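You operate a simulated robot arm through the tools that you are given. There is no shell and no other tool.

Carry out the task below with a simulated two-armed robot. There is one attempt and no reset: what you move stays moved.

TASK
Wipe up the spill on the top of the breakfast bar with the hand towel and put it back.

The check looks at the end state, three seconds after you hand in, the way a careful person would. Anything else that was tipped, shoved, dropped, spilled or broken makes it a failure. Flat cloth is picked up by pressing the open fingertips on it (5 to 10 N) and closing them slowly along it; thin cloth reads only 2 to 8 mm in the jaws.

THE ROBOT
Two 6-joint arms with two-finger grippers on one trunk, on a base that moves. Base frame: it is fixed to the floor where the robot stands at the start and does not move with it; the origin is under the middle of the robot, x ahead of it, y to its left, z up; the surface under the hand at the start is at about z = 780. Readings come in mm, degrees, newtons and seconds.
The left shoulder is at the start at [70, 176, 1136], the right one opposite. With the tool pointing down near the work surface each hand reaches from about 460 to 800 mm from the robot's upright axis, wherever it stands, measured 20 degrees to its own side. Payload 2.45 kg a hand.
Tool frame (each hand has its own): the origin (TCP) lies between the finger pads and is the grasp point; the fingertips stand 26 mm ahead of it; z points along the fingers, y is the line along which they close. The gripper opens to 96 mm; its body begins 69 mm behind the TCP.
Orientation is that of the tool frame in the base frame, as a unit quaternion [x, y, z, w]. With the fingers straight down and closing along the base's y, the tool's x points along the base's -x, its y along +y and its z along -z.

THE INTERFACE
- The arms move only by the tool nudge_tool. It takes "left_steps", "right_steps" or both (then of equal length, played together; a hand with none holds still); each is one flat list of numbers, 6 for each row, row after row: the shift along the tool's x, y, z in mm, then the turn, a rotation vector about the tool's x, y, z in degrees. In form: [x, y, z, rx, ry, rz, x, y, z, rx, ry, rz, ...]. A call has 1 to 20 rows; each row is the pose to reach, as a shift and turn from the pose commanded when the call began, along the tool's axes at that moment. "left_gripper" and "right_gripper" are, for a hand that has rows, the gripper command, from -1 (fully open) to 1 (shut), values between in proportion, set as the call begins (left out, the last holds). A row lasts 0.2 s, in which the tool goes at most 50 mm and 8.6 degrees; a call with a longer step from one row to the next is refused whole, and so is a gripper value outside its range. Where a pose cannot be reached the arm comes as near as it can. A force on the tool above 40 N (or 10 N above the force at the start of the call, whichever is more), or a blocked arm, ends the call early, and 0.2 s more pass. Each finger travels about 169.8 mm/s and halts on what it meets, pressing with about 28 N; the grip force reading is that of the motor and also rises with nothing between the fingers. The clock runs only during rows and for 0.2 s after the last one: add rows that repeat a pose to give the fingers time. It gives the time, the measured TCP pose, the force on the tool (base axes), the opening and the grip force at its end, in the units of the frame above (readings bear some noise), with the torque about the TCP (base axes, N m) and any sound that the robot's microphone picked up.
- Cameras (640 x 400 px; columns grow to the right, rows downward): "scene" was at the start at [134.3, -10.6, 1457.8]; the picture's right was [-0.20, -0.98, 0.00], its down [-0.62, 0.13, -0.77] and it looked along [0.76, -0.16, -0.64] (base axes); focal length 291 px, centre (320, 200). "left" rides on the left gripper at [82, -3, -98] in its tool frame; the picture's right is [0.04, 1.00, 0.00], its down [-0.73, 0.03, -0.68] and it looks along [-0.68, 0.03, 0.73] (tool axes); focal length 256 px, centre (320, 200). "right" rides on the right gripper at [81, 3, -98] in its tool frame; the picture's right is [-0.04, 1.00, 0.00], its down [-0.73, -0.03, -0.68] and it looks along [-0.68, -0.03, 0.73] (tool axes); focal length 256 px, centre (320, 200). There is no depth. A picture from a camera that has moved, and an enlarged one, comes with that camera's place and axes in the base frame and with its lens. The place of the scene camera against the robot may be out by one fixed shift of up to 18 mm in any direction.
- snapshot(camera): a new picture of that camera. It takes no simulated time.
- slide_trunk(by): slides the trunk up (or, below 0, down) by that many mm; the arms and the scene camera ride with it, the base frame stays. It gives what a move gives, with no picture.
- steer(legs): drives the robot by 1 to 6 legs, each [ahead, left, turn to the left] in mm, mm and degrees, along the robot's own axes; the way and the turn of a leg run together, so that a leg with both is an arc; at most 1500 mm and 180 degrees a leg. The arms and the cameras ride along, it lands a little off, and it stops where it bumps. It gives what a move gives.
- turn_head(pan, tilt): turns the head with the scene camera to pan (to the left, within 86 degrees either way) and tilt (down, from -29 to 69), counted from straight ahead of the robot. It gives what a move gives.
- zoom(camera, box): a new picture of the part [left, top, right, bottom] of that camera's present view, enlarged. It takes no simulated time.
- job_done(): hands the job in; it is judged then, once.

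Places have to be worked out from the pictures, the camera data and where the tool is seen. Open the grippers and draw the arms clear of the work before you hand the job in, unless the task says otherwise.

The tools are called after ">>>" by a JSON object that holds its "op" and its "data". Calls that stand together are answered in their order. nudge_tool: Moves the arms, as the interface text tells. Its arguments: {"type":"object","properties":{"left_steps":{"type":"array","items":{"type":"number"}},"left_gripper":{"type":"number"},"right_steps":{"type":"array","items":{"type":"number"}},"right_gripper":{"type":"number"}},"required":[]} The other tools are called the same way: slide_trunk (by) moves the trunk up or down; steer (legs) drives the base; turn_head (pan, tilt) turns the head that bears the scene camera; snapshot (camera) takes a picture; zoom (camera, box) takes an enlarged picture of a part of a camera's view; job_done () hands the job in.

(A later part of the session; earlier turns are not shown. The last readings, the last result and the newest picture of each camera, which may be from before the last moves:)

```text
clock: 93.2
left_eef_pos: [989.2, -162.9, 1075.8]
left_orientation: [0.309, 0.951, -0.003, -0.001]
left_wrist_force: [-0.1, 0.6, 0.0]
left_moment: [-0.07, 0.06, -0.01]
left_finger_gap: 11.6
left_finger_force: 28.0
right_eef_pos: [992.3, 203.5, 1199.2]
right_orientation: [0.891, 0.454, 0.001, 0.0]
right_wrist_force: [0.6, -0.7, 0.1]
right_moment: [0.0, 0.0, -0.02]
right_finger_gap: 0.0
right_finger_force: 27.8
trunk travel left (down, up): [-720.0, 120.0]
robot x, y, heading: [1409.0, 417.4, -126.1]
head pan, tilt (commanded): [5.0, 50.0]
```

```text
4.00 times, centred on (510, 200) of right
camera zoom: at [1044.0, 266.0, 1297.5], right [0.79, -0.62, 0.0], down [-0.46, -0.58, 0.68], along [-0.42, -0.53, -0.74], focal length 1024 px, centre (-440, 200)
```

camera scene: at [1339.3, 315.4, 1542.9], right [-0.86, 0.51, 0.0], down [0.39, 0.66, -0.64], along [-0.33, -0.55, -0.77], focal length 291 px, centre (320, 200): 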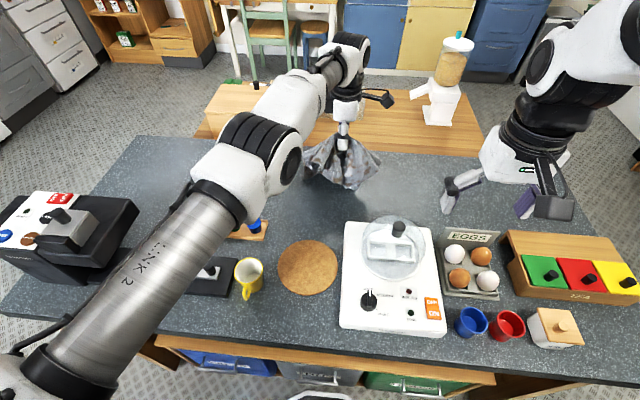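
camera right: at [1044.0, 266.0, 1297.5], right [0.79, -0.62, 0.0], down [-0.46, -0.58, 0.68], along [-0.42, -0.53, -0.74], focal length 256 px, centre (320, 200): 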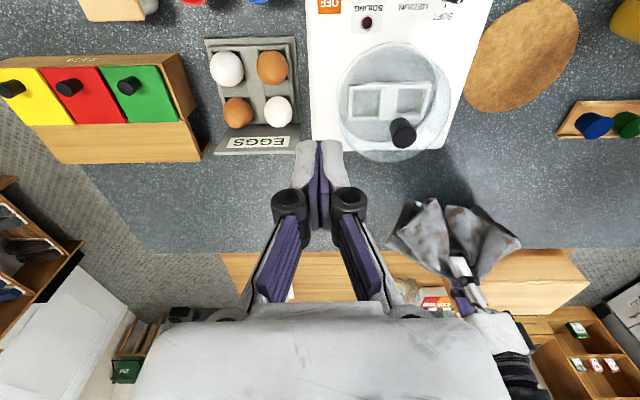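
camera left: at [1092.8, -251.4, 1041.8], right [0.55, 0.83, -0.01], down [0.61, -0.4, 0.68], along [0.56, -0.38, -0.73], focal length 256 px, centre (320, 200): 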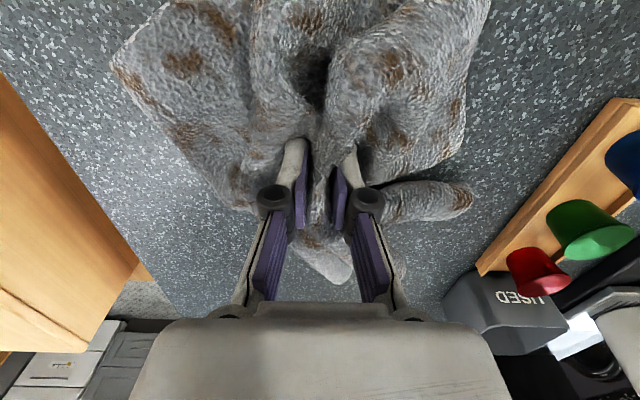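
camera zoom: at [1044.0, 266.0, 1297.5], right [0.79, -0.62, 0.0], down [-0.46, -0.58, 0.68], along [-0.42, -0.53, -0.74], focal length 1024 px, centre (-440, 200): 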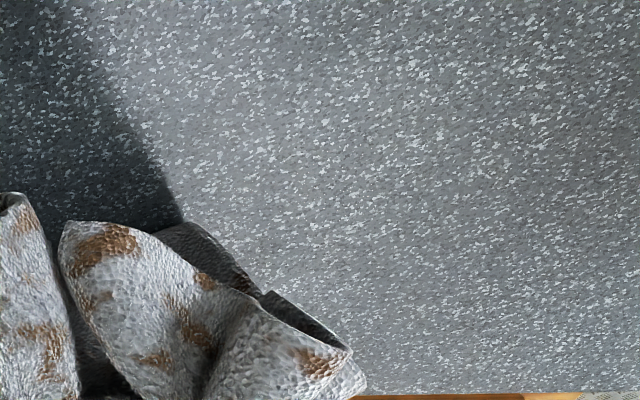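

The whole spill area now looks clean, with no film visible. I'll shift the hand slightly away from the dome and drive back to the right with the towel.

>>> {"op": "nudge_tool", "data": {"left_steps": [-20, -4, 0, 0, 0, 0, -40, -8, -5, 0, 0, 0, -60, -12, -10, 0, 0, 0, -80, -12, -15, 0, 0, 0, -100, -12, -20, 0, 0, 0, -100, -12, -20, 0, 0, 0]}}

>>> {"op": "steer", "data": {"legs": [[0, -430, 0]]}}

>>> {"op": "snapshot", "data": {"camera": "scene"}}

>>> {"op": "snapshot", "data": {"camera": "left"}}

```text
clock: 94.6
left_eef_pos: [1062.4, -231.4, 1097.0]
left_orientation: [0.308, 0.951, -0.003, -0.001]
left_wrist_force: [-0.4, 0.0, -0.2]
left_moment: [-0.08, 0.03, -0.01]
left_finger_gap: 11.2
left_finger_force: 28.1
right_eef_pos: [992.4, 202.7, 1199.9]
right_orientation: [0.891, 0.454, 0.001, -0.001]
right_wrist_force: [0.3, 0.0, 0.0]
right_moment: [-0.02, -0.02, -0.02]
right_finger_gap: 0.1
right_finger_force: 28.4
trunk travel left (down, up): [-720.0, 120.0]
robot x, y, heading: [1407.0, 414.9, -125.9]
head pan, tilt (commanded): [5.0, 50.0]
```

```text
clock: 97.2
left_eef_pos: [720.1, 16.2, 1096.7]
left_orientation: [0.307, 0.952, -0.004, -0.002]
left_wrist_force: [0.3, -0.5, 0.8]
left_moment: [-0.05, 0.07, 0.01]
left_finger_gap: 11.2
left_finger_force: 28.3
right_eef_pos: [648.8, 451.1, 1199.7]
right_orientation: [0.89, 0.456, 0.0, -0.001]
right_wrist_force: [-0.1, -0.3, 0.1]
right_moment: [0.01, 0.0, 0.01]
right_finger_gap: 0.0
right_finger_force: 27.4
trunk travel left (down, up): [-720.0, 120.0]
robot x, y, heading: [1066.4, 664.1, -125.5]
head pan, tilt (commanded): [5.0, 50.0]
```

```text
taken
camera scene: at [995.0, 563.7, 1542.8], right [-0.86, 0.51, 0.0], down [0.39, 0.66, -0.64], along [-0.33, -0.55, -0.77], focal length 291 px, centre (320, 200)
```

scene: 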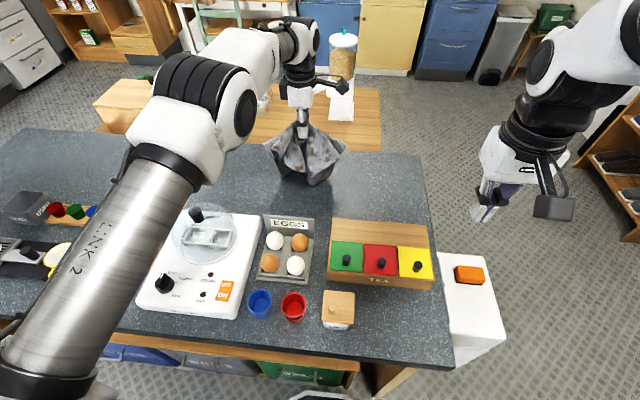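

```text
taken
camera left: at [652.4, 61.6, 1194.2], right [0.55, 0.83, -0.01], down [0.62, -0.4, 0.68], along [0.56, -0.38, -0.73], focal length 256 px, centre (320, 200)
```

left: 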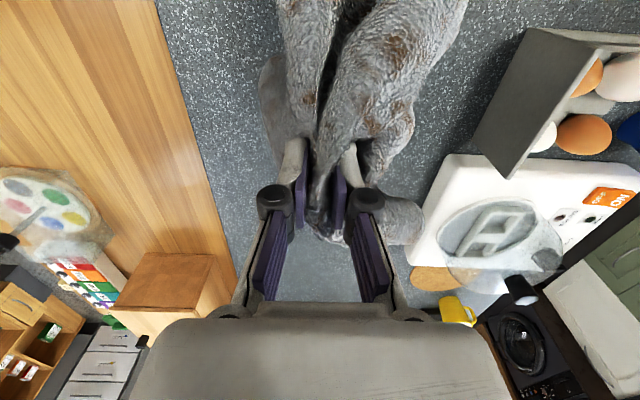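

Back beside the original place. The spot where the puddle showed earlier in the left camera (about (305–345, 290)) should be visible between the fingers; I'll zoom in.

>>> {"op": "zoom", "data": {"camera": "left", "box": [260, 235, 380, 310]}}

>>> {"op": "turn_head", "data": {"pan": 30, "tilt": 40}}

>>> {"op": "snapshot", "data": {"camera": "scene"}}

>>> {"op": "snapshot", "data": {"camera": "right"}}

```text
5.33 times, centred on (320, 272) of left
camera zoom: at [652.4, 61.6, 1194.2], right [0.55, 0.83, -0.01], down [0.62, -0.4, 0.68], along [0.56, -0.38, -0.73], focal length 1365 px, centre (320, -187)
```

zoom: 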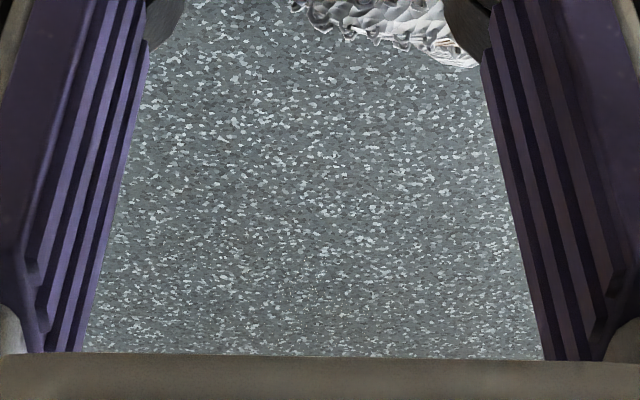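

```text
clock: 98.1
left_eef_pos: [719.3, 15.8, 1096.1]
left_orientation: [0.307, 0.952, -0.003, -0.002]
left_wrist_force: [-0.2, -0.6, -1.1]
left_moment: [-0.06, 0.05, -0.01]
left_finger_gap: 11.4
left_finger_force: 28.7
right_eef_pos: [648.0, 450.7, 1200.5]
right_orientation: [0.891, 0.455, 0.0, -0.002]
right_wrist_force: [0.4, -0.5, 0.3]
right_moment: [0.0, -0.01, -0.02]
right_finger_gap: 0.0
right_finger_force: 27.6
trunk travel left (down, up): [-720.0, 120.0]
robot x, y, heading: [1064.6, 663.9, -125.7]
head pan, tilt (commanded): [30.0, 40.0]
```

```text
taken
camera scene: at [1025.0, 545.9, 1557.0], right [-0.99, 0.1, 0.0], down [0.07, 0.64, -0.77], along [-0.08, -0.76, -0.64], focal length 291 px, centre (320, 200)
```

scene: 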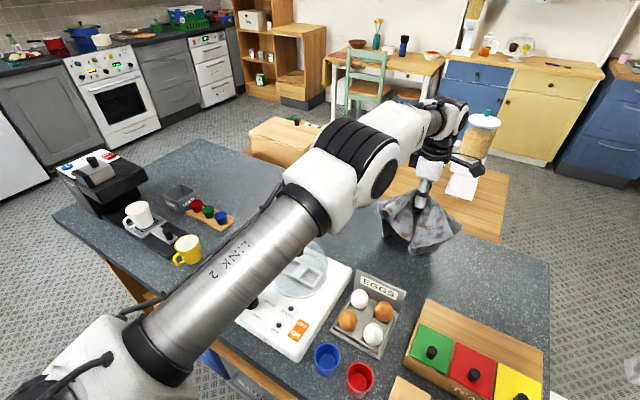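

```text
taken
camera right: at [699.5, 514.4, 1297.5], right [0.79, -0.62, 0.0], down [-0.45, -0.58, 0.68], along [-0.42, -0.53, -0.74], focal length 256 px, centre (320, 200)
```

right: 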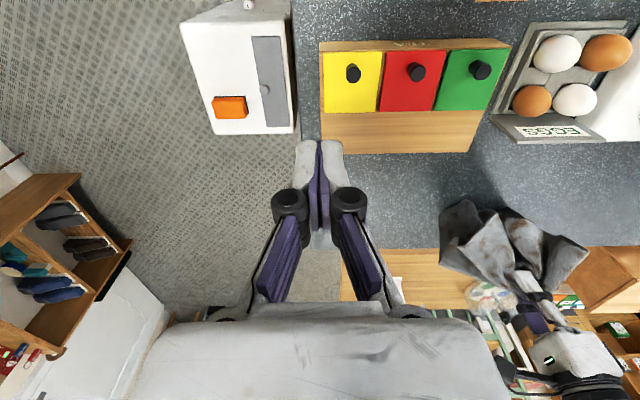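

In this view the spill place falls near (271, 197), just beside the arm. I'll zoom there.

>>> {"op": "zoom", "data": {"camera": "scene", "box": [220, 160, 320, 225]}}

>>> {"op": "turn_head", "data": {"pan": -10, "tilt": 35}}

>>> {"op": "snapshot", "data": {"camera": "scene"}}

```text
6.15 times, centred on (270, 192) of scene
camera zoom: at [1025.0, 545.9, 1557.0], right [-0.99, 0.1, 0.0], down [0.07, 0.64, -0.77], along [-0.08, -0.76, -0.64], focal length 1789 px, centre (628, 246)
```

zoom: 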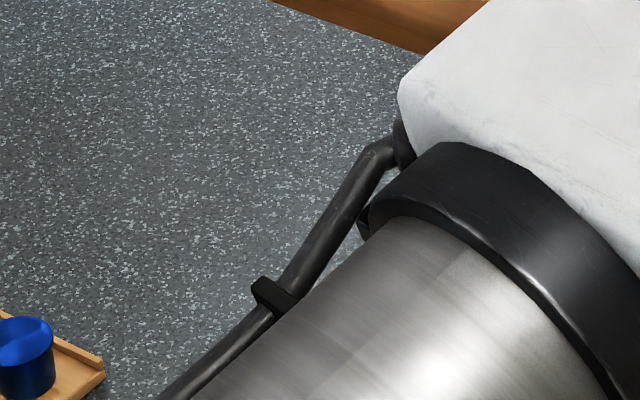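

```text
clock: 99.1
left_eef_pos: [719.4, 16.0, 1096.9]
left_orientation: [0.308, 0.951, -0.003, -0.001]
left_wrist_force: [-0.2, -0.2, -0.6]
left_moment: [-0.06, 0.03, 0.0]
left_finger_gap: 11.3
left_finger_force: 27.8
right_eef_pos: [648.1, 451.5, 1200.1]
right_orientation: [0.89, 0.456, 0.001, -0.001]
right_wrist_force: [-1.0, 0.6, 0.0]
right_moment: [-0.02, 0.01, -0.01]
right_finger_gap: 0.2
right_finger_force: 27.9
trunk travel left (down, up): [-720.0, 120.0]
robot x, y, heading: [1066.9, 667.1, -126.0]
head pan, tilt (commanded): [-10.0, 35.0]
```

```text
taken
camera scene: at [970.6, 569.0, 1564.6], right [-0.7, 0.72, 0.0], down [0.41, 0.4, -0.82], along [-0.59, -0.57, -0.57], focal length 291 px, centre (320, 200)
```

scene: 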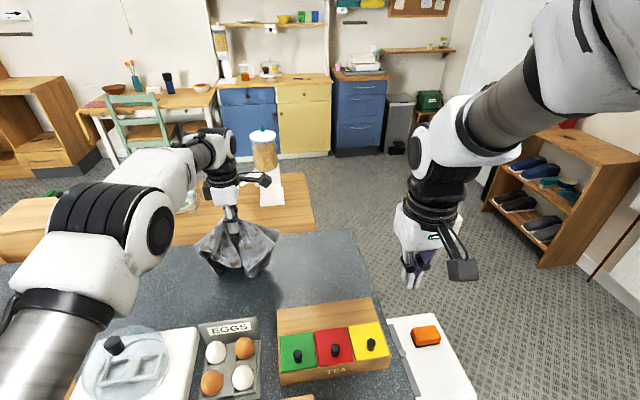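

The spill area shows clean speckled stone with no residue. Now I'll put the towel back: the original pinch point was (754.8, 22.0), so I'll shift there and lower it onto its old place.

>>> {"op": "turn_head", "data": {"pan": 5, "tilt": 50}}

>>> {"op": "nudge_tool", "data": {"left_steps": [-8, 8, 0, 0, 0, 0, -16, 16, 0, 0, 0, 0, -25, 26, 10, 0, 0, 0, -25, 26, 25, 0, 0, 0, -25, 26, 40, 0, 0, 0, -25, 26, 55, 0, 0, 0, -25, 26, 70, 0, 0, 0, -25, 26, 85, 0, 0, 0, -25, 26, 100, 0, 0, 0, -25, 26, 115, 0, 0, 0, -25, 26, 125, 0, 0, 0, -25, 26, 135, 0, 0, 0, -25, 26, 140, 0, 0, 0, -25, 26, 140, 0, 0, 0]}}

>>> {"op": "snapshot", "data": {"camera": "left"}}

>>> {"op": "zoom", "data": {"camera": "scene", "box": [180, 100, 420, 250]}}

```text
clock: 99.9
left_eef_pos: [719.6, 16.7, 1096.3]
left_orientation: [0.308, 0.951, -0.002, -0.001]
left_wrist_force: [0.8, -0.5, -0.4]
left_moment: [-0.04, 0.0, 0.01]
left_finger_gap: 11.4
left_finger_force: 28.0
right_eef_pos: [648.2, 451.5, 1199.3]
right_orientation: [0.891, 0.455, 0.001, 0.0]
right_wrist_force: [-0.2, -0.6, 0.2]
right_moment: [-0.01, -0.01, 0.03]
right_finger_gap: 0.0
right_finger_force: 28.2
trunk travel left (down, up): [-720.0, 120.0]
robot x, y, heading: [1061.5, 664.3, -125.9]
head pan, tilt (commanded): [5.0, 50.0]
```

```text
clock: 102.9
left_eef_pos: [755.5, 22.2, 954.3]
left_orientation: [0.308, 0.951, -0.004, -0.001]
left_wrist_force: [-0.4, 0.6, 1.0]
left_moment: [-0.06, 0.07, -0.03]
left_finger_gap: 11.3
left_finger_force: 28.5
right_eef_pos: [648.6, 451.1, 1199.9]
right_orientation: [0.89, 0.455, 0.0, -0.001]
right_wrist_force: [0.8, -0.1, -0.3]
right_moment: [0.01, -0.01, 0.01]
right_finger_gap: 0.2
right_finger_force: 28.1
trunk travel left (down, up): [-720.0, 120.0]
robot x, y, heading: [1063.2, 666.4, -125.8]
head pan, tilt (commanded): [5.0, 50.0]
```

```text
taken
camera left: at [687.4, 68.6, 1053.6], right [0.55, 0.83, -0.01], down [0.61, -0.4, 0.68], along [0.56, -0.38, -0.73], focal length 256 px, centre (320, 200)
```

left: 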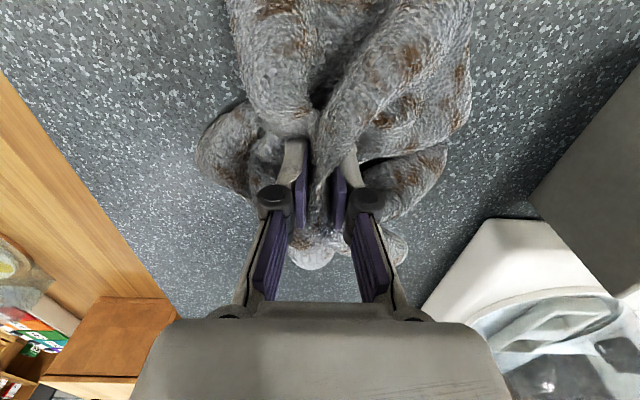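

```text
2.67 times, centred on (300, 175) of scene
camera zoom: at [994.5, 564.8, 1542.9], right [-0.86, 0.51, 0.0], down [0.39, 0.66, -0.64], along [-0.33, -0.55, -0.77], focal length 775 px, centre (373, 267)
```

zoom: 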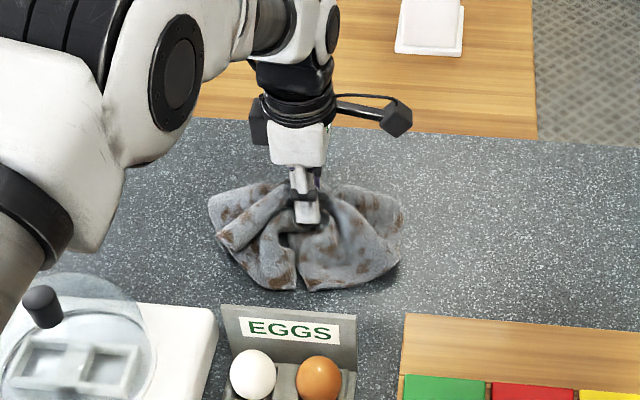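

The towel has come down over its old footprint, slightly bunched. I'll lower the last few millimetres and open the fingers gradually so it spreads.

>>> {"op": "nudge_tool", "data": {"left_steps": [0, 0, 4, 0, 0, 0, 0, 0, 8, 0, 0, 0, 0, 0, 10, 0, 0, 0, 0, 0, 10, 0, 0, 0]}}

>>> {"op": "nudge_tool", "data": {"left_steps": [0, 0, 0, 0, 0, 0, 0, 0, 0, 0, 0, 0], "left_gripper": 0.4}}

>>> {"op": "nudge_tool", "data": {"left_steps": [0, 0, 0, 0, 0, 0, 0, 0, 0, 0, 0, 0], "left_gripper": 0.0}}

>>> {"op": "snapshot", "data": {"camera": "left"}}

```text
clock: 103.9
left_eef_pos: [755.0, 22.4, 946.9]
left_orientation: [0.307, 0.952, -0.003, -0.001]
left_wrist_force: [0.8, 0.6, 5.9]
left_moment: [-0.04, 0.08, 0.01]
left_finger_gap: 11.4
left_finger_force: 28.0
right_eef_pos: [648.5, 451.3, 1199.5]
right_orientation: [0.89, 0.455, 0.002, 0.0]
right_wrist_force: [-0.7, 0.8, 0.1]
right_moment: [0.01, -0.01, -0.05]
right_finger_gap: 0.0
right_finger_force: 28.0
trunk travel left (down, up): [-720.0, 120.0]
robot x, y, heading: [1065.0, 664.0, -125.5]
head pan, tilt (commanded): [5.0, 50.0]
```

```text
clock: 104.5
left_eef_pos: [755.3, 22.5, 946.6]
left_orientation: [0.307, 0.952, -0.004, -0.001]
left_wrist_force: [0.2, 1.0, 2.6]
left_moment: [-0.01, -0.03, -0.02]
left_finger_gap: 28.4
left_finger_force: 0.0
right_eef_pos: [649.3, 451.8, 1200.7]
right_orientation: [0.89, 0.455, 0.001, -0.001]
right_wrist_force: [0.7, 0.2, 0.6]
right_moment: [0.01, -0.01, 0.01]
right_finger_gap: 0.0
right_finger_force: 27.9
trunk travel left (down, up): [-720.0, 120.0]
robot x, y, heading: [1064.4, 664.8, -126.0]
head pan, tilt (commanded): [5.0, 50.0]
```

```text
clock: 105.1
left_eef_pos: [753.9, 21.3, 945.5]
left_orientation: [0.307, 0.952, -0.003, -0.001]
left_wrist_force: [0.5, 1.0, 0.7]
left_moment: [0.01, 0.01, 0.01]
left_finger_gap: 47.7
left_finger_force: 0.1
right_eef_pos: [647.8, 451.9, 1200.3]
right_orientation: [0.891, 0.455, 0.001, -0.001]
right_wrist_force: [0.4, 0.6, 0.2]
right_moment: [0.02, 0.02, -0.01]
right_finger_gap: 0.1
right_finger_force: 28.0
trunk travel left (down, up): [-720.0, 120.0]
robot x, y, heading: [1062.6, 663.1, -125.7]
head pan, tilt (commanded): [5.0, 50.0]
```

```text
taken
camera left: at [686.9, 68.1, 1044.0], right [0.55, 0.83, -0.01], down [0.61, -0.4, 0.68], along [0.56, -0.38, -0.73], focal length 256 px, centre (320, 200)
```

left: 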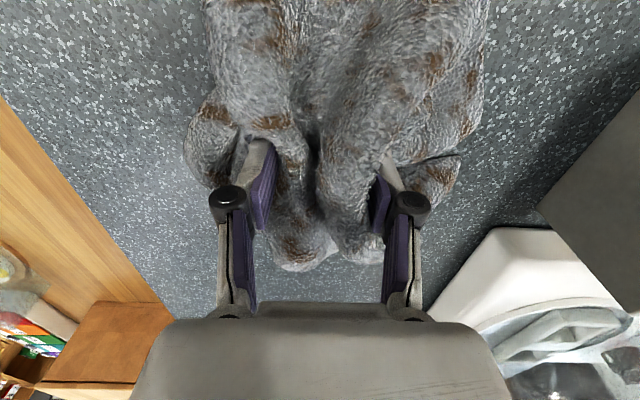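

The cloth is released and relaxing. I'll open a bit further and lift straight up clear of it, then look.

>>> {"op": "nudge_tool", "data": {"left_steps": [0, 0, -4, 0, 0, 0, 0, 0, -10, 0, 0, 0, 0, 0, -20, 0, 0, 0, 0, 0, -35, 0, 0, 0, 0, 0, -50, 0, 0, 0, 0, 0, -70, 0, 0, 0, 0, 0, -90, 0, 0, 0, 0, 0, -110, 0, 0, 0, 0, 0, -110, 0, 0, 0], "left_gripper": -0.15}}

>>> {"op": "snapshot", "data": {"camera": "left"}}

>>> {"op": "zoom", "data": {"camera": "scene", "box": [200, 110, 400, 235]}}

```text
clock: 107.1
left_eef_pos: [755.1, 22.5, 1056.7]
left_orientation: [0.307, 0.952, -0.002, -0.001]
left_wrist_force: [0.7, 0.5, 0.5]
left_moment: [-0.01, 0.02, 0.01]
left_finger_gap: 55.0
left_finger_force: 0.0
right_eef_pos: [648.8, 450.2, 1199.6]
right_orientation: [0.89, 0.455, 0.001, -0.001]
right_wrist_force: [0.6, 0.2, -0.6]
right_moment: [-0.02, -0.01, 0.03]
right_finger_gap: 0.0
right_finger_force: 27.8
trunk travel left (down, up): [-720.0, 120.0]
robot x, y, heading: [1061.7, 664.8, -125.9]
head pan, tilt (commanded): [5.0, 50.0]
```

```text
taken
camera left: at [686.4, 68.1, 1154.0], right [0.55, 0.83, -0.01], down [0.61, -0.4, 0.68], along [0.56, -0.38, -0.73], focal length 256 px, centre (320, 200)
```

left: 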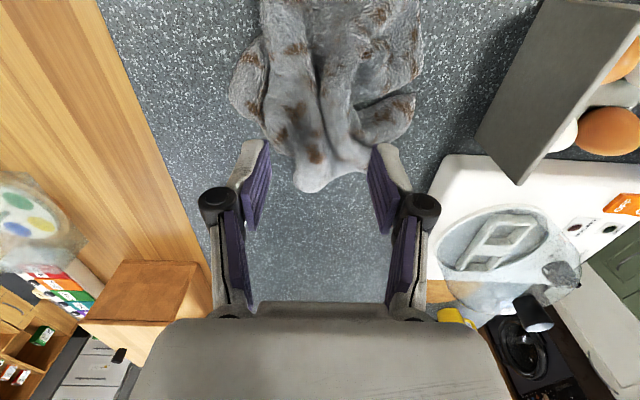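

```text
3.20 times, centred on (300, 172) of scene
camera zoom: at [994.2, 564.1, 1542.8], right [-0.86, 0.51, 0.0], down [0.39, 0.66, -0.64], along [-0.33, -0.55, -0.77], focal length 930 px, centre (384, 288)
```

zoom: 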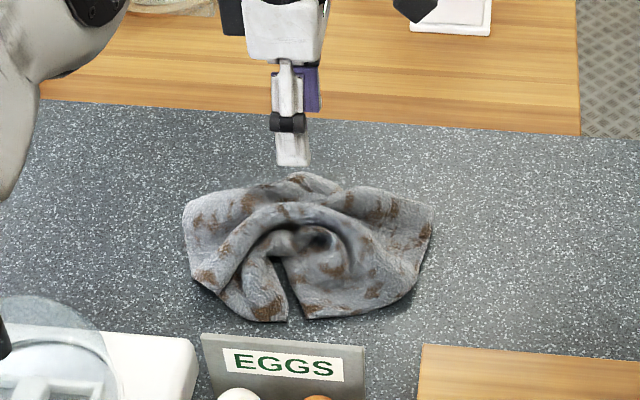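

The towel is back on its place, though crumpled, and its centre is about 27 mm nearer to me than before. I'll move the hand back for a clear look at it and at the wiped spot.

>>> {"op": "nudge_tool", "data": {"left_steps": [20, 0, -15, 0, 0, 0, 40, 5, -30, 0, 0, 0, 60, 10, -45, 0, 0, 0, 80, 20, -60, 0, 0, 0, 100, 30, -70, 0, 0, 0, 120, 40, -80, 0, 0, 0, 140, 50, -90, 0, 0, 0, 150, 60, -100, 0, 0, 0, 150, 60, -100, 0, 0, 0], "left_gripper": -0.15}}

>>> {"op": "snapshot", "data": {"camera": "left"}}

>>> {"op": "snapshot", "data": {"camera": "scene"}}

```text
clock: 109.1
left_eef_pos: [678.4, 113.3, 1161.5]
left_orientation: [0.3, 0.954, 0.0, -0.005]
left_wrist_force: [-0.3, 0.5, -0.2]
left_moment: [0.01, -0.01, 0.01]
left_finger_gap: 55.0
left_finger_force: 0.1
left hand out of reach, approached as far as the arm can: row 6, 7, 8, 9
right_eef_pos: [648.6, 450.6, 1199.6]
right_orientation: [0.89, 0.456, 0.002, 0.0]
right_wrist_force: [0.1, 0.0, -0.4]
right_moment: [-0.02, 0.01, -0.03]
right_finger_gap: 0.0
right_finger_force: 27.4
trunk travel left (down, up): [-720.0, 120.0]
robot x, y, heading: [1065.5, 665.5, -125.5]
head pan, tilt (commanded): [5.0, 50.0]
```

```text
taken
camera left: at [611.5, 157.5, 1259.4], right [0.54, 0.84, 0.0], down [0.63, -0.4, 0.67], along [0.56, -0.36, -0.74], focal length 256 px, centre (320, 200)
```

left: 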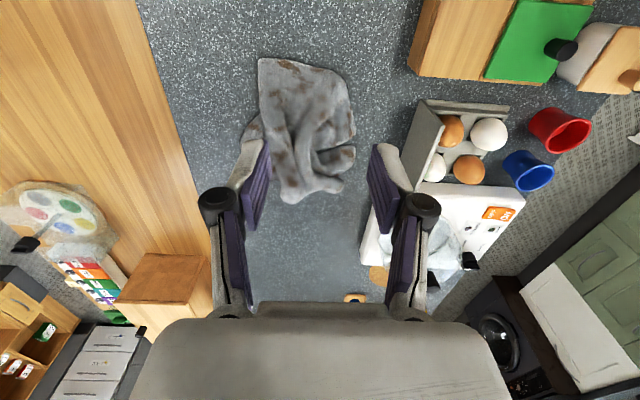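

```text
taken
camera scene: at [994.3, 564.0, 1542.8], right [-0.86, 0.51, 0.0], down [0.39, 0.66, -0.64], along [-0.33, -0.55, -0.77], focal length 291 px, centre (320, 200)
```

scene: 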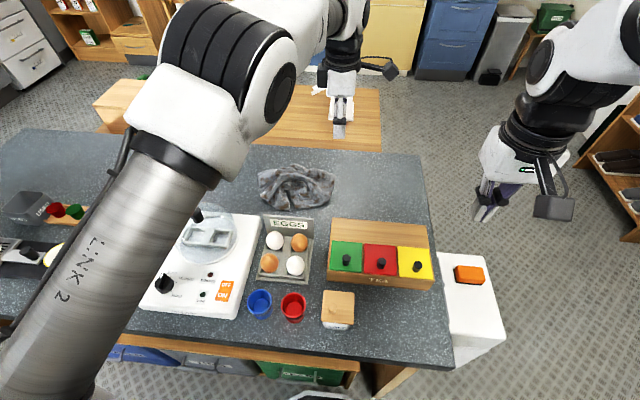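

>>> {"op": "zoom", "data": {"camera": "left", "box": [220, 40, 390, 220]}}

>>> {"op": "zoom", "data": {"camera": "scene", "box": [240, 145, 360, 225]}}

```text
2.22 times, centred on (305, 130) of left
camera zoom: at [611.5, 157.5, 1259.4], right [0.54, 0.84, 0.0], down [0.63, -0.4, 0.67], along [0.56, -0.36, -0.74], focal length 569 px, centre (353, 356)
```

zoom: 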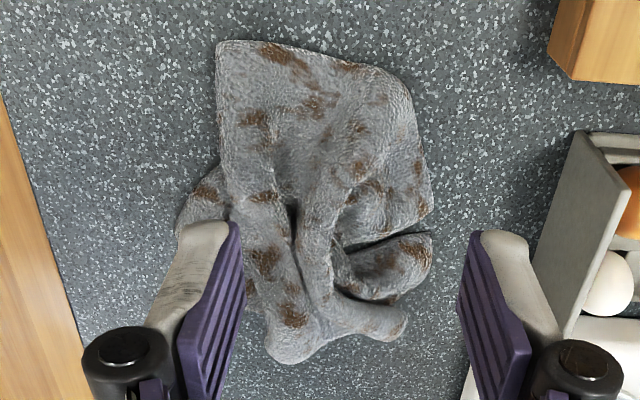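

```text
5.00 times, centred on (300, 185) of scene
camera zoom: at [994.3, 564.0, 1542.8], right [-0.86, 0.51, 0.0], down [0.39, 0.66, -0.64], along [-0.33, -0.55, -0.77], focal length 1453 px, centre (420, 275)
```

zoom: 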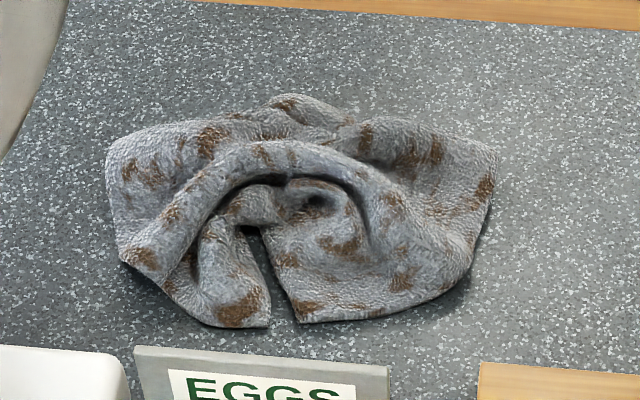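

The -d half lies fairly flat but the far (+d) half is folded in. I'll straighten it: pinch its +d end, pull it out along the bar, then pull it back by the other end so it ends on its original footprint. First I'll hover over the +d end near (835, -26).

>>> {"op": "nudge_tool", "data": {"left_steps": [-20, -3, 0, 0, 0, 0, -40, -6, 0, 0, 0, 0, -60, -10, 0, 0, 0, 0, -80, -14, 5, 0, 0, 0, -100, -18, 15, 0, 0, 0, -120, -21, 28, 0, 0, 0, -140, -24, 40, 0, 0, 0, -160, -27, 55, 0, 0, 0, -180, -30, 70, 0, 0, 0, -200, -33, 85, 0, 0, 0, -215, -35, 100, 0, 0, 0, -225, -37, 110, 0, 0, 0, -225, -37, 110, 0, 0, 0], "left_gripper": -0.6}}

>>> {"op": "snapshot", "data": {"camera": "left"}}

>>> {"op": "zoom", "data": {"camera": "scene", "box": [180, 100, 400, 240]}}

```text
clock: 111.9
left_eef_pos: [836.1, -41.3, 1049.6]
left_orientation: [0.307, 0.952, -0.003, -0.001]
left_wrist_force: [0.4, 0.3, 0.2]
left_moment: [-0.01, -0.02, 0.02]
left_finger_gap: 76.6
left_finger_force: 0.1
right_eef_pos: [648.3, 451.7, 1199.0]
right_orientation: [0.89, 0.456, 0.001, 0.0]
right_wrist_force: [0.4, -0.1, -1.4]
right_moment: [0.02, -0.01, -0.03]
right_finger_gap: 0.0
right_finger_force: 28.0
trunk travel left (down, up): [-720.0, 120.0]
robot x, y, heading: [1058.7, 662.2, -125.9]
head pan, tilt (commanded): [5.0, 50.0]
```

```text
taken
camera left: at [768.4, 4.3, 1147.6], right [0.55, 0.83, -0.01], down [0.62, -0.4, 0.68], along [0.56, -0.38, -0.73], focal length 256 px, centre (320, 200)
```

left: 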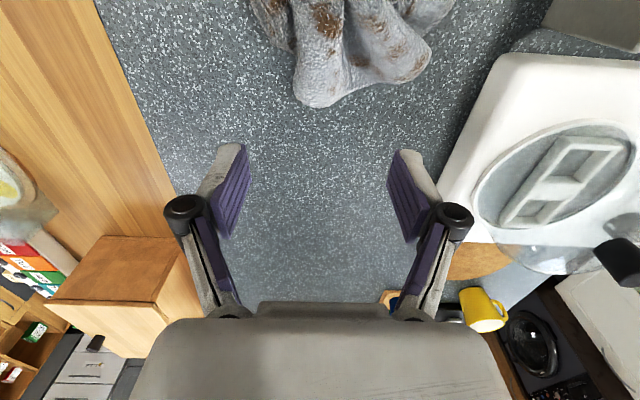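

```text
2.86 times, centred on (290, 170) of scene
camera zoom: at [994.2, 564.7, 1542.9], right [-0.86, 0.51, 0.0], down [0.39, 0.66, -0.64], along [-0.33, -0.55, -0.77], focal length 830 px, centre (406, 286)
```

zoom: 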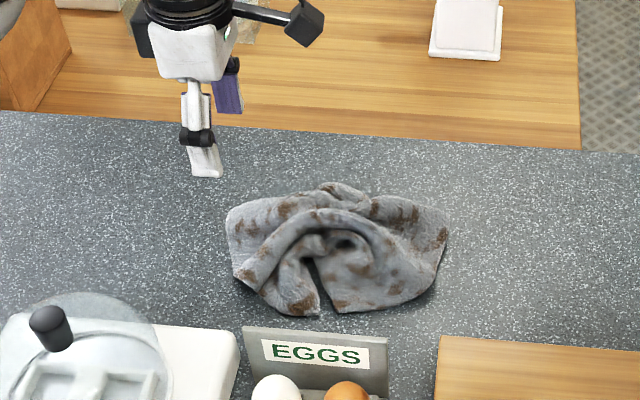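

The gripper is above the +d end: the folds run about 20 mm beyond the TCP. I'll shift 12 mm toward me and lower to touch.

>>> {"op": "nudge_tool", "data": {"left_steps": [2, 6, 15, 0, 0, 0, 4, 12, 30, 0, 0, 0, 4, 12, 45, 0, 0, 0, 4, 12, 60, 0, 0, 0, 4, 12, 75, 0, 0, 0, 4, 12, 90, 0, 0, 0, 4, 12, 100, 0, 0, 0, 4, 12, 108, 0, 0, 0, 4, 12, 114, 0, 0, 0, 4, 12, 119, 0, 0, 0, 4, 12, 122, 0, 0, 0, 4, 12, 122, 0, 0, 0]}}

>>> {"op": "snapshot", "data": {"camera": "left"}}

```text
clock: 114.5
left_eef_pos: [839.7, -30.1, 927.1]
left_orientation: [0.307, 0.952, -0.003, -0.001]
left_wrist_force: [0.5, 0.8, 0.0]
left_moment: [0.01, 0.03, -0.01]
left_finger_gap: 76.9
left_finger_force: 0.1
right_eef_pos: [647.6, 451.7, 1200.6]
right_orientation: [0.89, 0.456, 0.001, 0.0]
right_wrist_force: [0.2, 0.6, 0.6]
right_moment: [-0.03, -0.01, 0.01]
right_finger_gap: 0.2
right_finger_force: 27.7
trunk travel left (down, up): [-720.0, 120.0]
robot x, y, heading: [1064.6, 664.3, -125.8]
head pan, tilt (commanded): [5.0, 50.0]
```

```text
taken
camera left: at [771.6, 15.8, 1024.5], right [0.55, 0.83, -0.01], down [0.61, -0.4, 0.68], along [0.56, -0.38, -0.73], focal length 256 px, centre (320, 200)
```

left: 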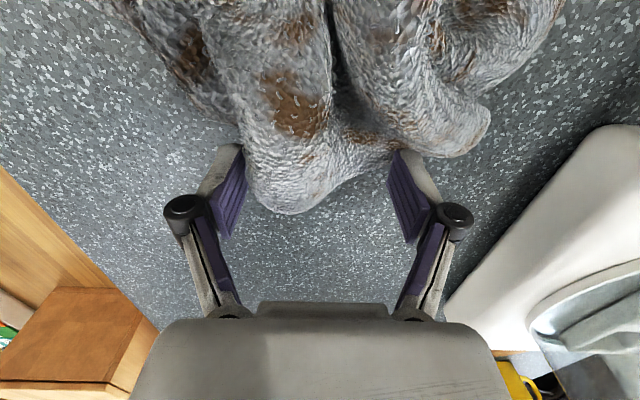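

The fold sits between the fingers. I'll rise 6 mm (the fingers lengthen as they close) and close in stages.

>>> {"op": "nudge_tool", "data": {"left_steps": [0, 0, -3, 0, 0, 0, 0, 0, -6, 0, 0, 0], "left_gripper": -0.3}}

>>> {"op": "nudge_tool", "data": {"left_steps": [0, 0, 0, 0, 0, 0, 0, 0, 0, 0, 0, 0], "left_gripper": 0.0}}

>>> {"op": "nudge_tool", "data": {"left_steps": [0, 0, 0, 0, 0, 0, 0, 0, 0, 0, 0, 0], "left_gripper": 0.4}}

>>> {"op": "nudge_tool", "data": {"left_steps": [0, 0, 0, 0, 0, 0, 0, 0, 0, 0, 0, 0, 0, 0, 0, 0, 0, 0], "left_gripper": 1}}

>>> {"op": "snapshot", "data": {"camera": "left"}}

```text
clock: 115.1
left_eef_pos: [839.3, -30.1, 933.9]
left_orientation: [0.308, 0.951, -0.003, -0.001]
left_wrist_force: [0.6, -0.2, 1.3]
left_moment: [0.0, 0.0, -0.01]
left_finger_gap: 62.4
left_finger_force: 0.1
right_eef_pos: [648.1, 450.3, 1200.0]
right_orientation: [0.891, 0.455, 0.001, -0.001]
right_wrist_force: [-0.2, 0.8, -0.4]
right_moment: [0.01, -0.01, -0.01]
right_finger_gap: 0.0
right_finger_force: 28.0
trunk travel left (down, up): [-720.0, 120.0]
robot x, y, heading: [1063.1, 665.8, -125.9]
head pan, tilt (commanded): [5.0, 50.0]
```

```text
clock: 115.7
left_eef_pos: [839.7, -29.1, 933.9]
left_orientation: [0.307, 0.952, -0.003, -0.001]
left_wrist_force: [0.2, -0.6, -0.9]
left_moment: [-0.01, 0.0, 0.01]
left_finger_gap: 47.6
left_finger_force: 0.1
right_eef_pos: [647.3, 451.3, 1199.1]
right_orientation: [0.89, 0.456, 0.001, 0.0]
right_wrist_force: [0.0, -0.5, 0.1]
right_moment: [0.03, -0.02, 0.0]
right_finger_gap: 0.0
right_finger_force: 27.9
trunk travel left (down, up): [-720.0, 120.0]
robot x, y, heading: [1061.5, 663.6, -125.9]
head pan, tilt (commanded): [5.0, 50.0]
```

```text
clock: 116.3
left_eef_pos: [840.5, -30.1, 932.6]
left_orientation: [0.308, 0.951, -0.003, -0.001]
left_wrist_force: [0.6, -0.5, 0.7]
left_moment: [-0.03, 0.01, 0.01]
left_finger_gap: 28.8
left_finger_force: 0.1
right_eef_pos: [647.5, 452.3, 1199.3]
right_orientation: [0.89, 0.456, 0.001, 0.0]
right_wrist_force: [-0.2, 1.3, 0.0]
right_moment: [0.02, 0.06, 0.02]
right_finger_gap: 0.1
right_finger_force: 28.2
trunk travel left (down, up): [-720.0, 120.0]
robot x, y, heading: [1065.3, 661.3, -125.7]
head pan, tilt (commanded): [5.0, 50.0]
```

```text
clock: 117.1
left_eef_pos: [840.1, -30.2, 932.3]
left_orientation: [0.307, 0.952, -0.003, -0.002]
left_wrist_force: [0.7, -1.2, 2.2]
left_moment: [0.0, 0.08, 0.02]
left_finger_gap: 6.3
left_finger_force: 27.9
right_eef_pos: [648.2, 452.3, 1197.9]
right_orientation: [0.89, 0.456, 0.001, 0.0]
right_wrist_force: [0.8, 0.3, 0.4]
right_moment: [-0.01, 0.01, 0.02]
right_finger_gap: 0.3
right_finger_force: 28.5
trunk travel left (down, up): [-720.0, 120.0]
robot x, y, heading: [1065.5, 664.0, -126.0]
head pan, tilt (commanded): [5.0, 50.0]
```

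```text
taken
camera left: at [771.6, 16.3, 1031.0], right [0.55, 0.83, -0.01], down [0.61, -0.4, 0.68], along [0.56, -0.38, -0.73], focal length 256 px, centre (320, 200)
```

left: 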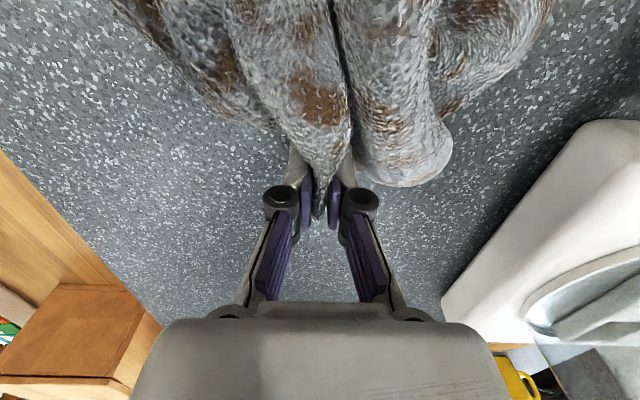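

The end fold is pinched (6.3 mm). I'll raise it 15 mm and pull slowly along the bar by 120 mm, drifting 20 mm away from me.

>>> {"op": "nudge_tool", "data": {"left_steps": [0, 0, -8, 0, 0, 0, -5, -1, -15, 0, 0, 0, -14, -2, -18, 0, 0, 0, -23, -4, -18, 0, 0, 0, -32, -5, -18, 0, 0, 0, -41, -7, -18, 0, 0, 0, -50, -8, -18, 0, 0, 0, -59, -10, -18, 0, 0, 0, -68, -11, -18, 0, 0, 0, -77, -13, -18, 0, 0, 0, -86, -14, -18, 0, 0, 0, -95, -16, -18, 0, 0, 0, -104, -17, -18, 0, 0, 0, -112, -19, -18, 0, 0, 0, -120, -20, -18, 0, 0, 0, -120, -20, -18, 0, 0, 0]}}

>>> {"op": "snapshot", "data": {"camera": "left"}}

>>> {"op": "snapshot", "data": {"camera": "scene"}}

```text
clock: 120.5
left_eef_pos: [925.1, -116.0, 952.1]
left_orientation: [0.308, 0.951, -0.003, -0.002]
left_wrist_force: [0.4, 0.6, 0.9]
left_moment: [-0.01, 0.05, 0.03]
left_finger_gap: 5.9
left_finger_force: 27.7
right_eef_pos: [648.1, 451.0, 1200.4]
right_orientation: [0.89, 0.456, 0.0, -0.001]
right_wrist_force: [0.5, -0.2, -0.2]
right_moment: [0.02, 0.05, -0.02]
right_finger_gap: 0.0
right_finger_force: 28.0
trunk travel left (down, up): [-720.0, 120.0]
robot x, y, heading: [1065.6, 669.0, -125.9]
head pan, tilt (commanded): [5.0, 50.0]
```

```text
taken
camera left: at [857.5, -69.8, 1049.6], right [0.55, 0.83, -0.01], down [0.61, -0.4, 0.68], along [0.56, -0.38, -0.73], focal length 256 px, centre (320, 200)
```

left: 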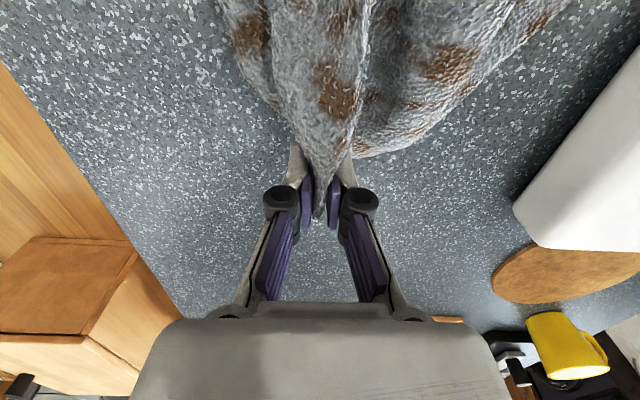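

```text
taken
camera scene: at [994.2, 564.5, 1542.9], right [-0.86, 0.51, 0.0], down [0.39, 0.66, -0.64], along [-0.33, -0.55, -0.77], focal length 291 px, centre (320, 200)
```

scene: 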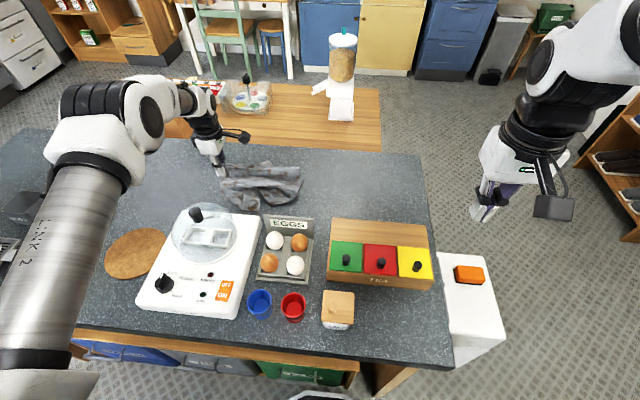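

>>> {"op": "zoom", "data": {"camera": "scene", "box": [180, 120, 360, 230]}}

```text
3.56 times, centred on (270, 175) of scene
camera zoom: at [994.2, 564.5, 1542.9], right [-0.86, 0.51, 0.0], down [0.39, 0.66, -0.64], along [-0.33, -0.55, -0.77], focal length 1034 px, centre (498, 289)
```

zoom: 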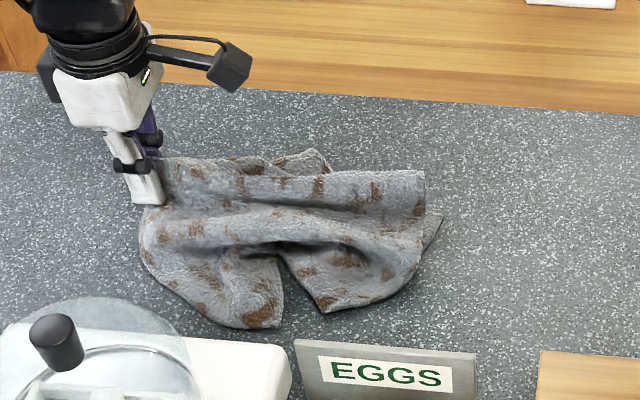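

The pull straightened the cloth well; it now spans about 245 mm along the bar, and its near corner is still about 37 mm short of the egg boiler. I'll lower and release this end.

>>> {"op": "nudge_tool", "data": {"left_steps": [0, 0, 6, 0, 0, 0, 0, 0, 12, 0, 0, 0, 0, 0, 16, 0, 0, 0, 0, 0, 16, 0, 0, 0]}}

>>> {"op": "nudge_tool", "data": {"left_steps": [0, 0, 0, 0, 0, 0, 0, 0, 0, 0, 0, 0], "left_gripper": 0.3}}

>>> {"op": "nudge_tool", "data": {"left_steps": [0, 0, 0, 0, 0, 0, 0, 0, -10, 0, 0, 0, 0, 0, -30, 0, 0, 0, 0, 0, -55, 0, 0, 0, 0, 0, -80, 0, 0, 0, 0, 0, -110, 0, 0, 0, 0, 0, -110, 0, 0, 0], "left_gripper": -0.15}}

>>> {"op": "zoom", "data": {"camera": "scene", "box": [180, 120, 360, 230]}}

```text
clock: 121.5
left_eef_pos: [924.4, -115.2, 935.3]
left_orientation: [0.307, 0.952, -0.003, -0.001]
left_wrist_force: [0.4, -0.1, 0.6]
left_moment: [0.0, 0.0, 0.0]
left_finger_gap: 6.0
left_finger_force: 28.3
right_eef_pos: [648.6, 450.9, 1199.9]
right_orientation: [0.89, 0.456, 0.001, 0.0]
right_wrist_force: [1.1, 0.1, -0.2]
right_moment: [0.01, -0.02, 0.01]
right_finger_gap: 0.0
right_finger_force: 28.1
trunk travel left (down, up): [-720.0, 120.0]
robot x, y, heading: [1066.6, 662.2, -125.8]
head pan, tilt (commanded): [5.0, 50.0]
```

```text
clock: 122.1
left_eef_pos: [923.6, -115.5, 935.8]
left_orientation: [0.308, 0.952, -0.003, -0.001]
left_wrist_force: [-0.5, 0.0, 0.3]
left_moment: [0.01, -0.01, 0.0]
left_finger_gap: 33.7
left_finger_force: 0.1
right_eef_pos: [647.8, 451.3, 1199.7]
right_orientation: [0.89, 0.456, 0.001, -0.001]
right_wrist_force: [-0.1, -0.4, 0.4]
right_moment: [-0.02, 0.01, 0.03]
right_finger_gap: 0.1
right_finger_force: 28.2
trunk travel left (down, up): [-720.0, 120.0]
robot x, y, heading: [1064.0, 665.2, -125.8]
head pan, tilt (commanded): [5.0, 50.0]
```

```text
clock: 123.7
left_eef_pos: [926.9, -116.2, 1045.7]
left_orientation: [0.308, 0.951, -0.003, -0.001]
left_wrist_force: [0.8, -0.3, 0.1]
left_moment: [0.02, -0.02, 0.0]
left_finger_gap: 55.4
left_finger_force: 0.1
right_eef_pos: [647.8, 450.3, 1200.5]
right_orientation: [0.89, 0.456, 0.001, 0.0]
right_wrist_force: [-0.5, -1.0, 0.2]
right_moment: [-0.01, 0.0, -0.04]
right_finger_gap: 0.0
right_finger_force: 27.6
trunk travel left (down, up): [-720.0, 120.0]
robot x, y, heading: [1061.2, 667.0, -125.6]
head pan, tilt (commanded): [5.0, 50.0]
```

```text
3.56 times, centred on (270, 175) of scene
camera zoom: at [994.2, 563.7, 1542.8], right [-0.86, 0.51, 0.0], down [0.39, 0.66, -0.64], along [-0.33, -0.55, -0.77], focal length 1034 px, centre (498, 289)
```

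zoom: 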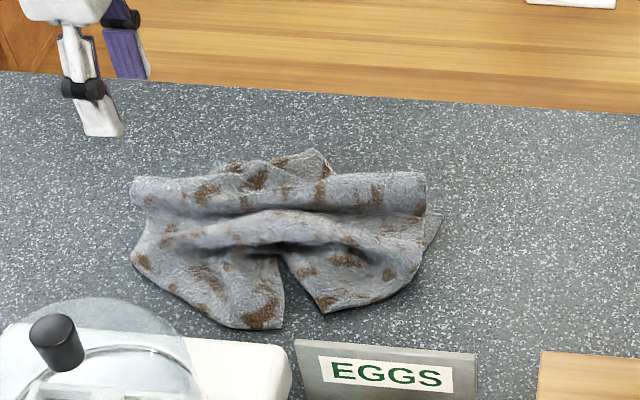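

The towel is laid out in pleats again, about 105 mm too far along. Next I'll pinch it near its other (-d) end around (753, -3) to draw it back.

>>> {"op": "nudge_tool", "data": {"left_steps": [20, -1, 0, 0, 0, 0, 40, -2, 0, 0, 0, 0, 60, -3, 0, 0, 0, 0, 80, -4, 0, 0, 0, 0, 100, -5, 0, 0, 0, 0, 120, -6, 0, 0, 0, 0, 140, -7, 0, 0, 0, 0, 160, -8, 0, 0, 0, 0, 180, -9, 0, 0, 0, 0, 200, -10, 0, 0, 0, 0, 207, -10, 15, 0, 0, 0, 207, -10, 30, 0, 0, 0, 207, -10, 30, 0, 0, 0], "left_gripper": -0.6}}

>>> {"op": "snapshot", "data": {"camera": "left"}}

>>> {"op": "zoom", "data": {"camera": "scene", "box": [180, 120, 360, 230]}}

```text
clock: 126.5
left_eef_pos: [753.5, -3.0, 1014.8]
left_orientation: [0.307, 0.952, -0.003, -0.001]
left_wrist_force: [0.0, -0.9, 0.2]
left_moment: [0.0, 0.01, -0.03]
left_finger_gap: 76.7
left_finger_force: 0.1
right_eef_pos: [647.3, 451.1, 1200.5]
right_orientation: [0.89, 0.456, 0.0, -0.001]
right_wrist_force: [-0.7, -0.2, -0.2]
right_moment: [-0.05, 0.01, 0.02]
right_finger_gap: 0.0
right_finger_force: 27.6
trunk travel left (down, up): [-720.0, 120.0]
robot x, y, heading: [1065.4, 666.0, -125.9]
head pan, tilt (commanded): [5.0, 50.0]
```

```text
taken
camera left: at [684.0, 42.3, 1112.4], right [0.55, 0.83, -0.01], down [0.61, -0.4, 0.68], along [0.56, -0.38, -0.73], focal length 256 px, centre (320, 200)
```

left: 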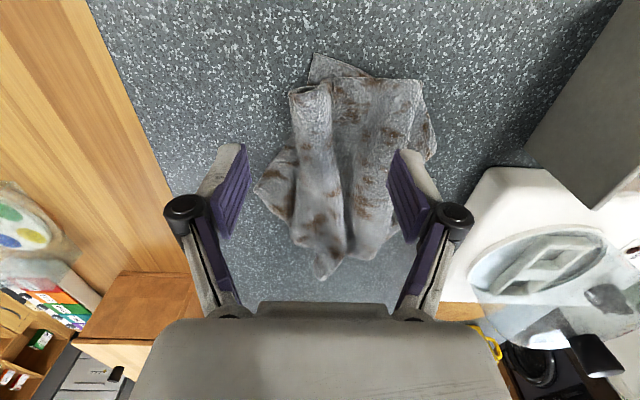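

```text
3.56 times, centred on (270, 175) of scene
camera zoom: at [994.3, 564.9, 1542.9], right [-0.86, 0.51, 0.0], down [0.39, 0.66, -0.64], along [-0.33, -0.55, -0.77], focal length 1034 px, centre (498, 289)
```

zoom: 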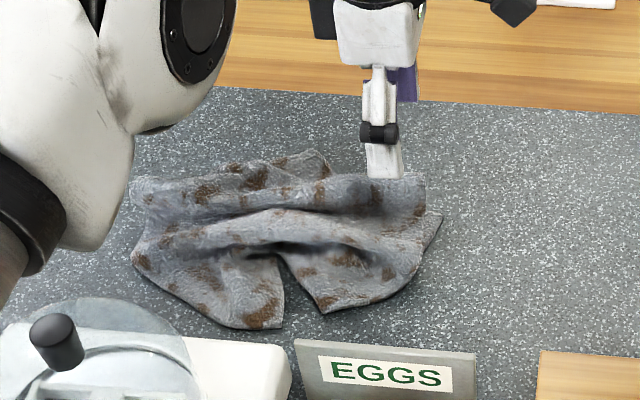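

Both pleats lie between columns 290 and 400, so I'll open fully, centre between them (20 mm toward me, 15 mm further in) and go down.

>>> {"op": "nudge_tool", "data": {"left_steps": [-7, 10, 10, 0, 0, 0, -15, 20, 20, 0, 0, 0, -15, 20, 35, 0, 0, 0, -15, 20, 50, 0, 0, 0, -15, 20, 62, 0, 0, 0, -15, 20, 70, 0, 0, 0, -15, 20, 77, 0, 0, 0, -15, 20, 82, 0, 0, 0, -15, 20, 86, 0, 0, 0, -15, 20, 86, 0, 0, 0], "left_gripper": -1}}

>>> {"op": "snapshot", "data": {"camera": "left"}}

```text
clock: 128.7
left_eef_pos: [774.6, 4.5, 929.0]
left_orientation: [0.307, 0.952, -0.003, -0.001]
left_wrist_force: [-0.2, -0.4, -0.7]
left_moment: [-0.03, 0.02, 0.02]
left_finger_gap: 95.9
left_finger_force: 0.1
right_eef_pos: [647.7, 451.0, 1200.4]
right_orientation: [0.89, 0.455, 0.001, 0.0]
right_wrist_force: [-0.5, -0.5, 0.0]
right_moment: [0.01, 0.0, 0.03]
right_finger_gap: 0.0
right_finger_force: 28.1
trunk travel left (down, up): [-720.0, 120.0]
robot x, y, heading: [1064.5, 664.8, -125.7]
head pan, tilt (commanded): [5.0, 50.0]
```

```text
taken
camera left: at [706.7, 50.0, 1026.7], right [0.55, 0.83, -0.01], down [0.61, -0.4, 0.68], along [0.56, -0.38, -0.73], focal length 256 px, centre (320, 200)
```

left: 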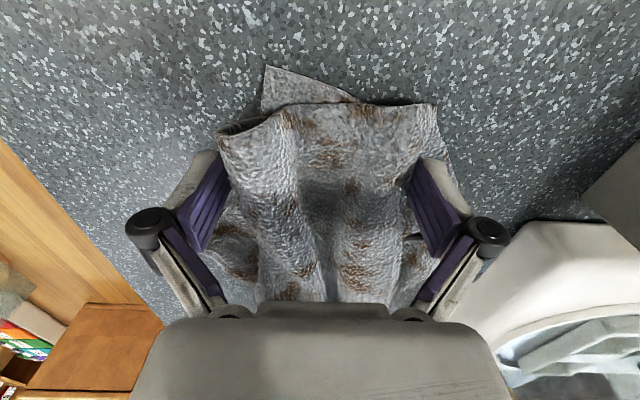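

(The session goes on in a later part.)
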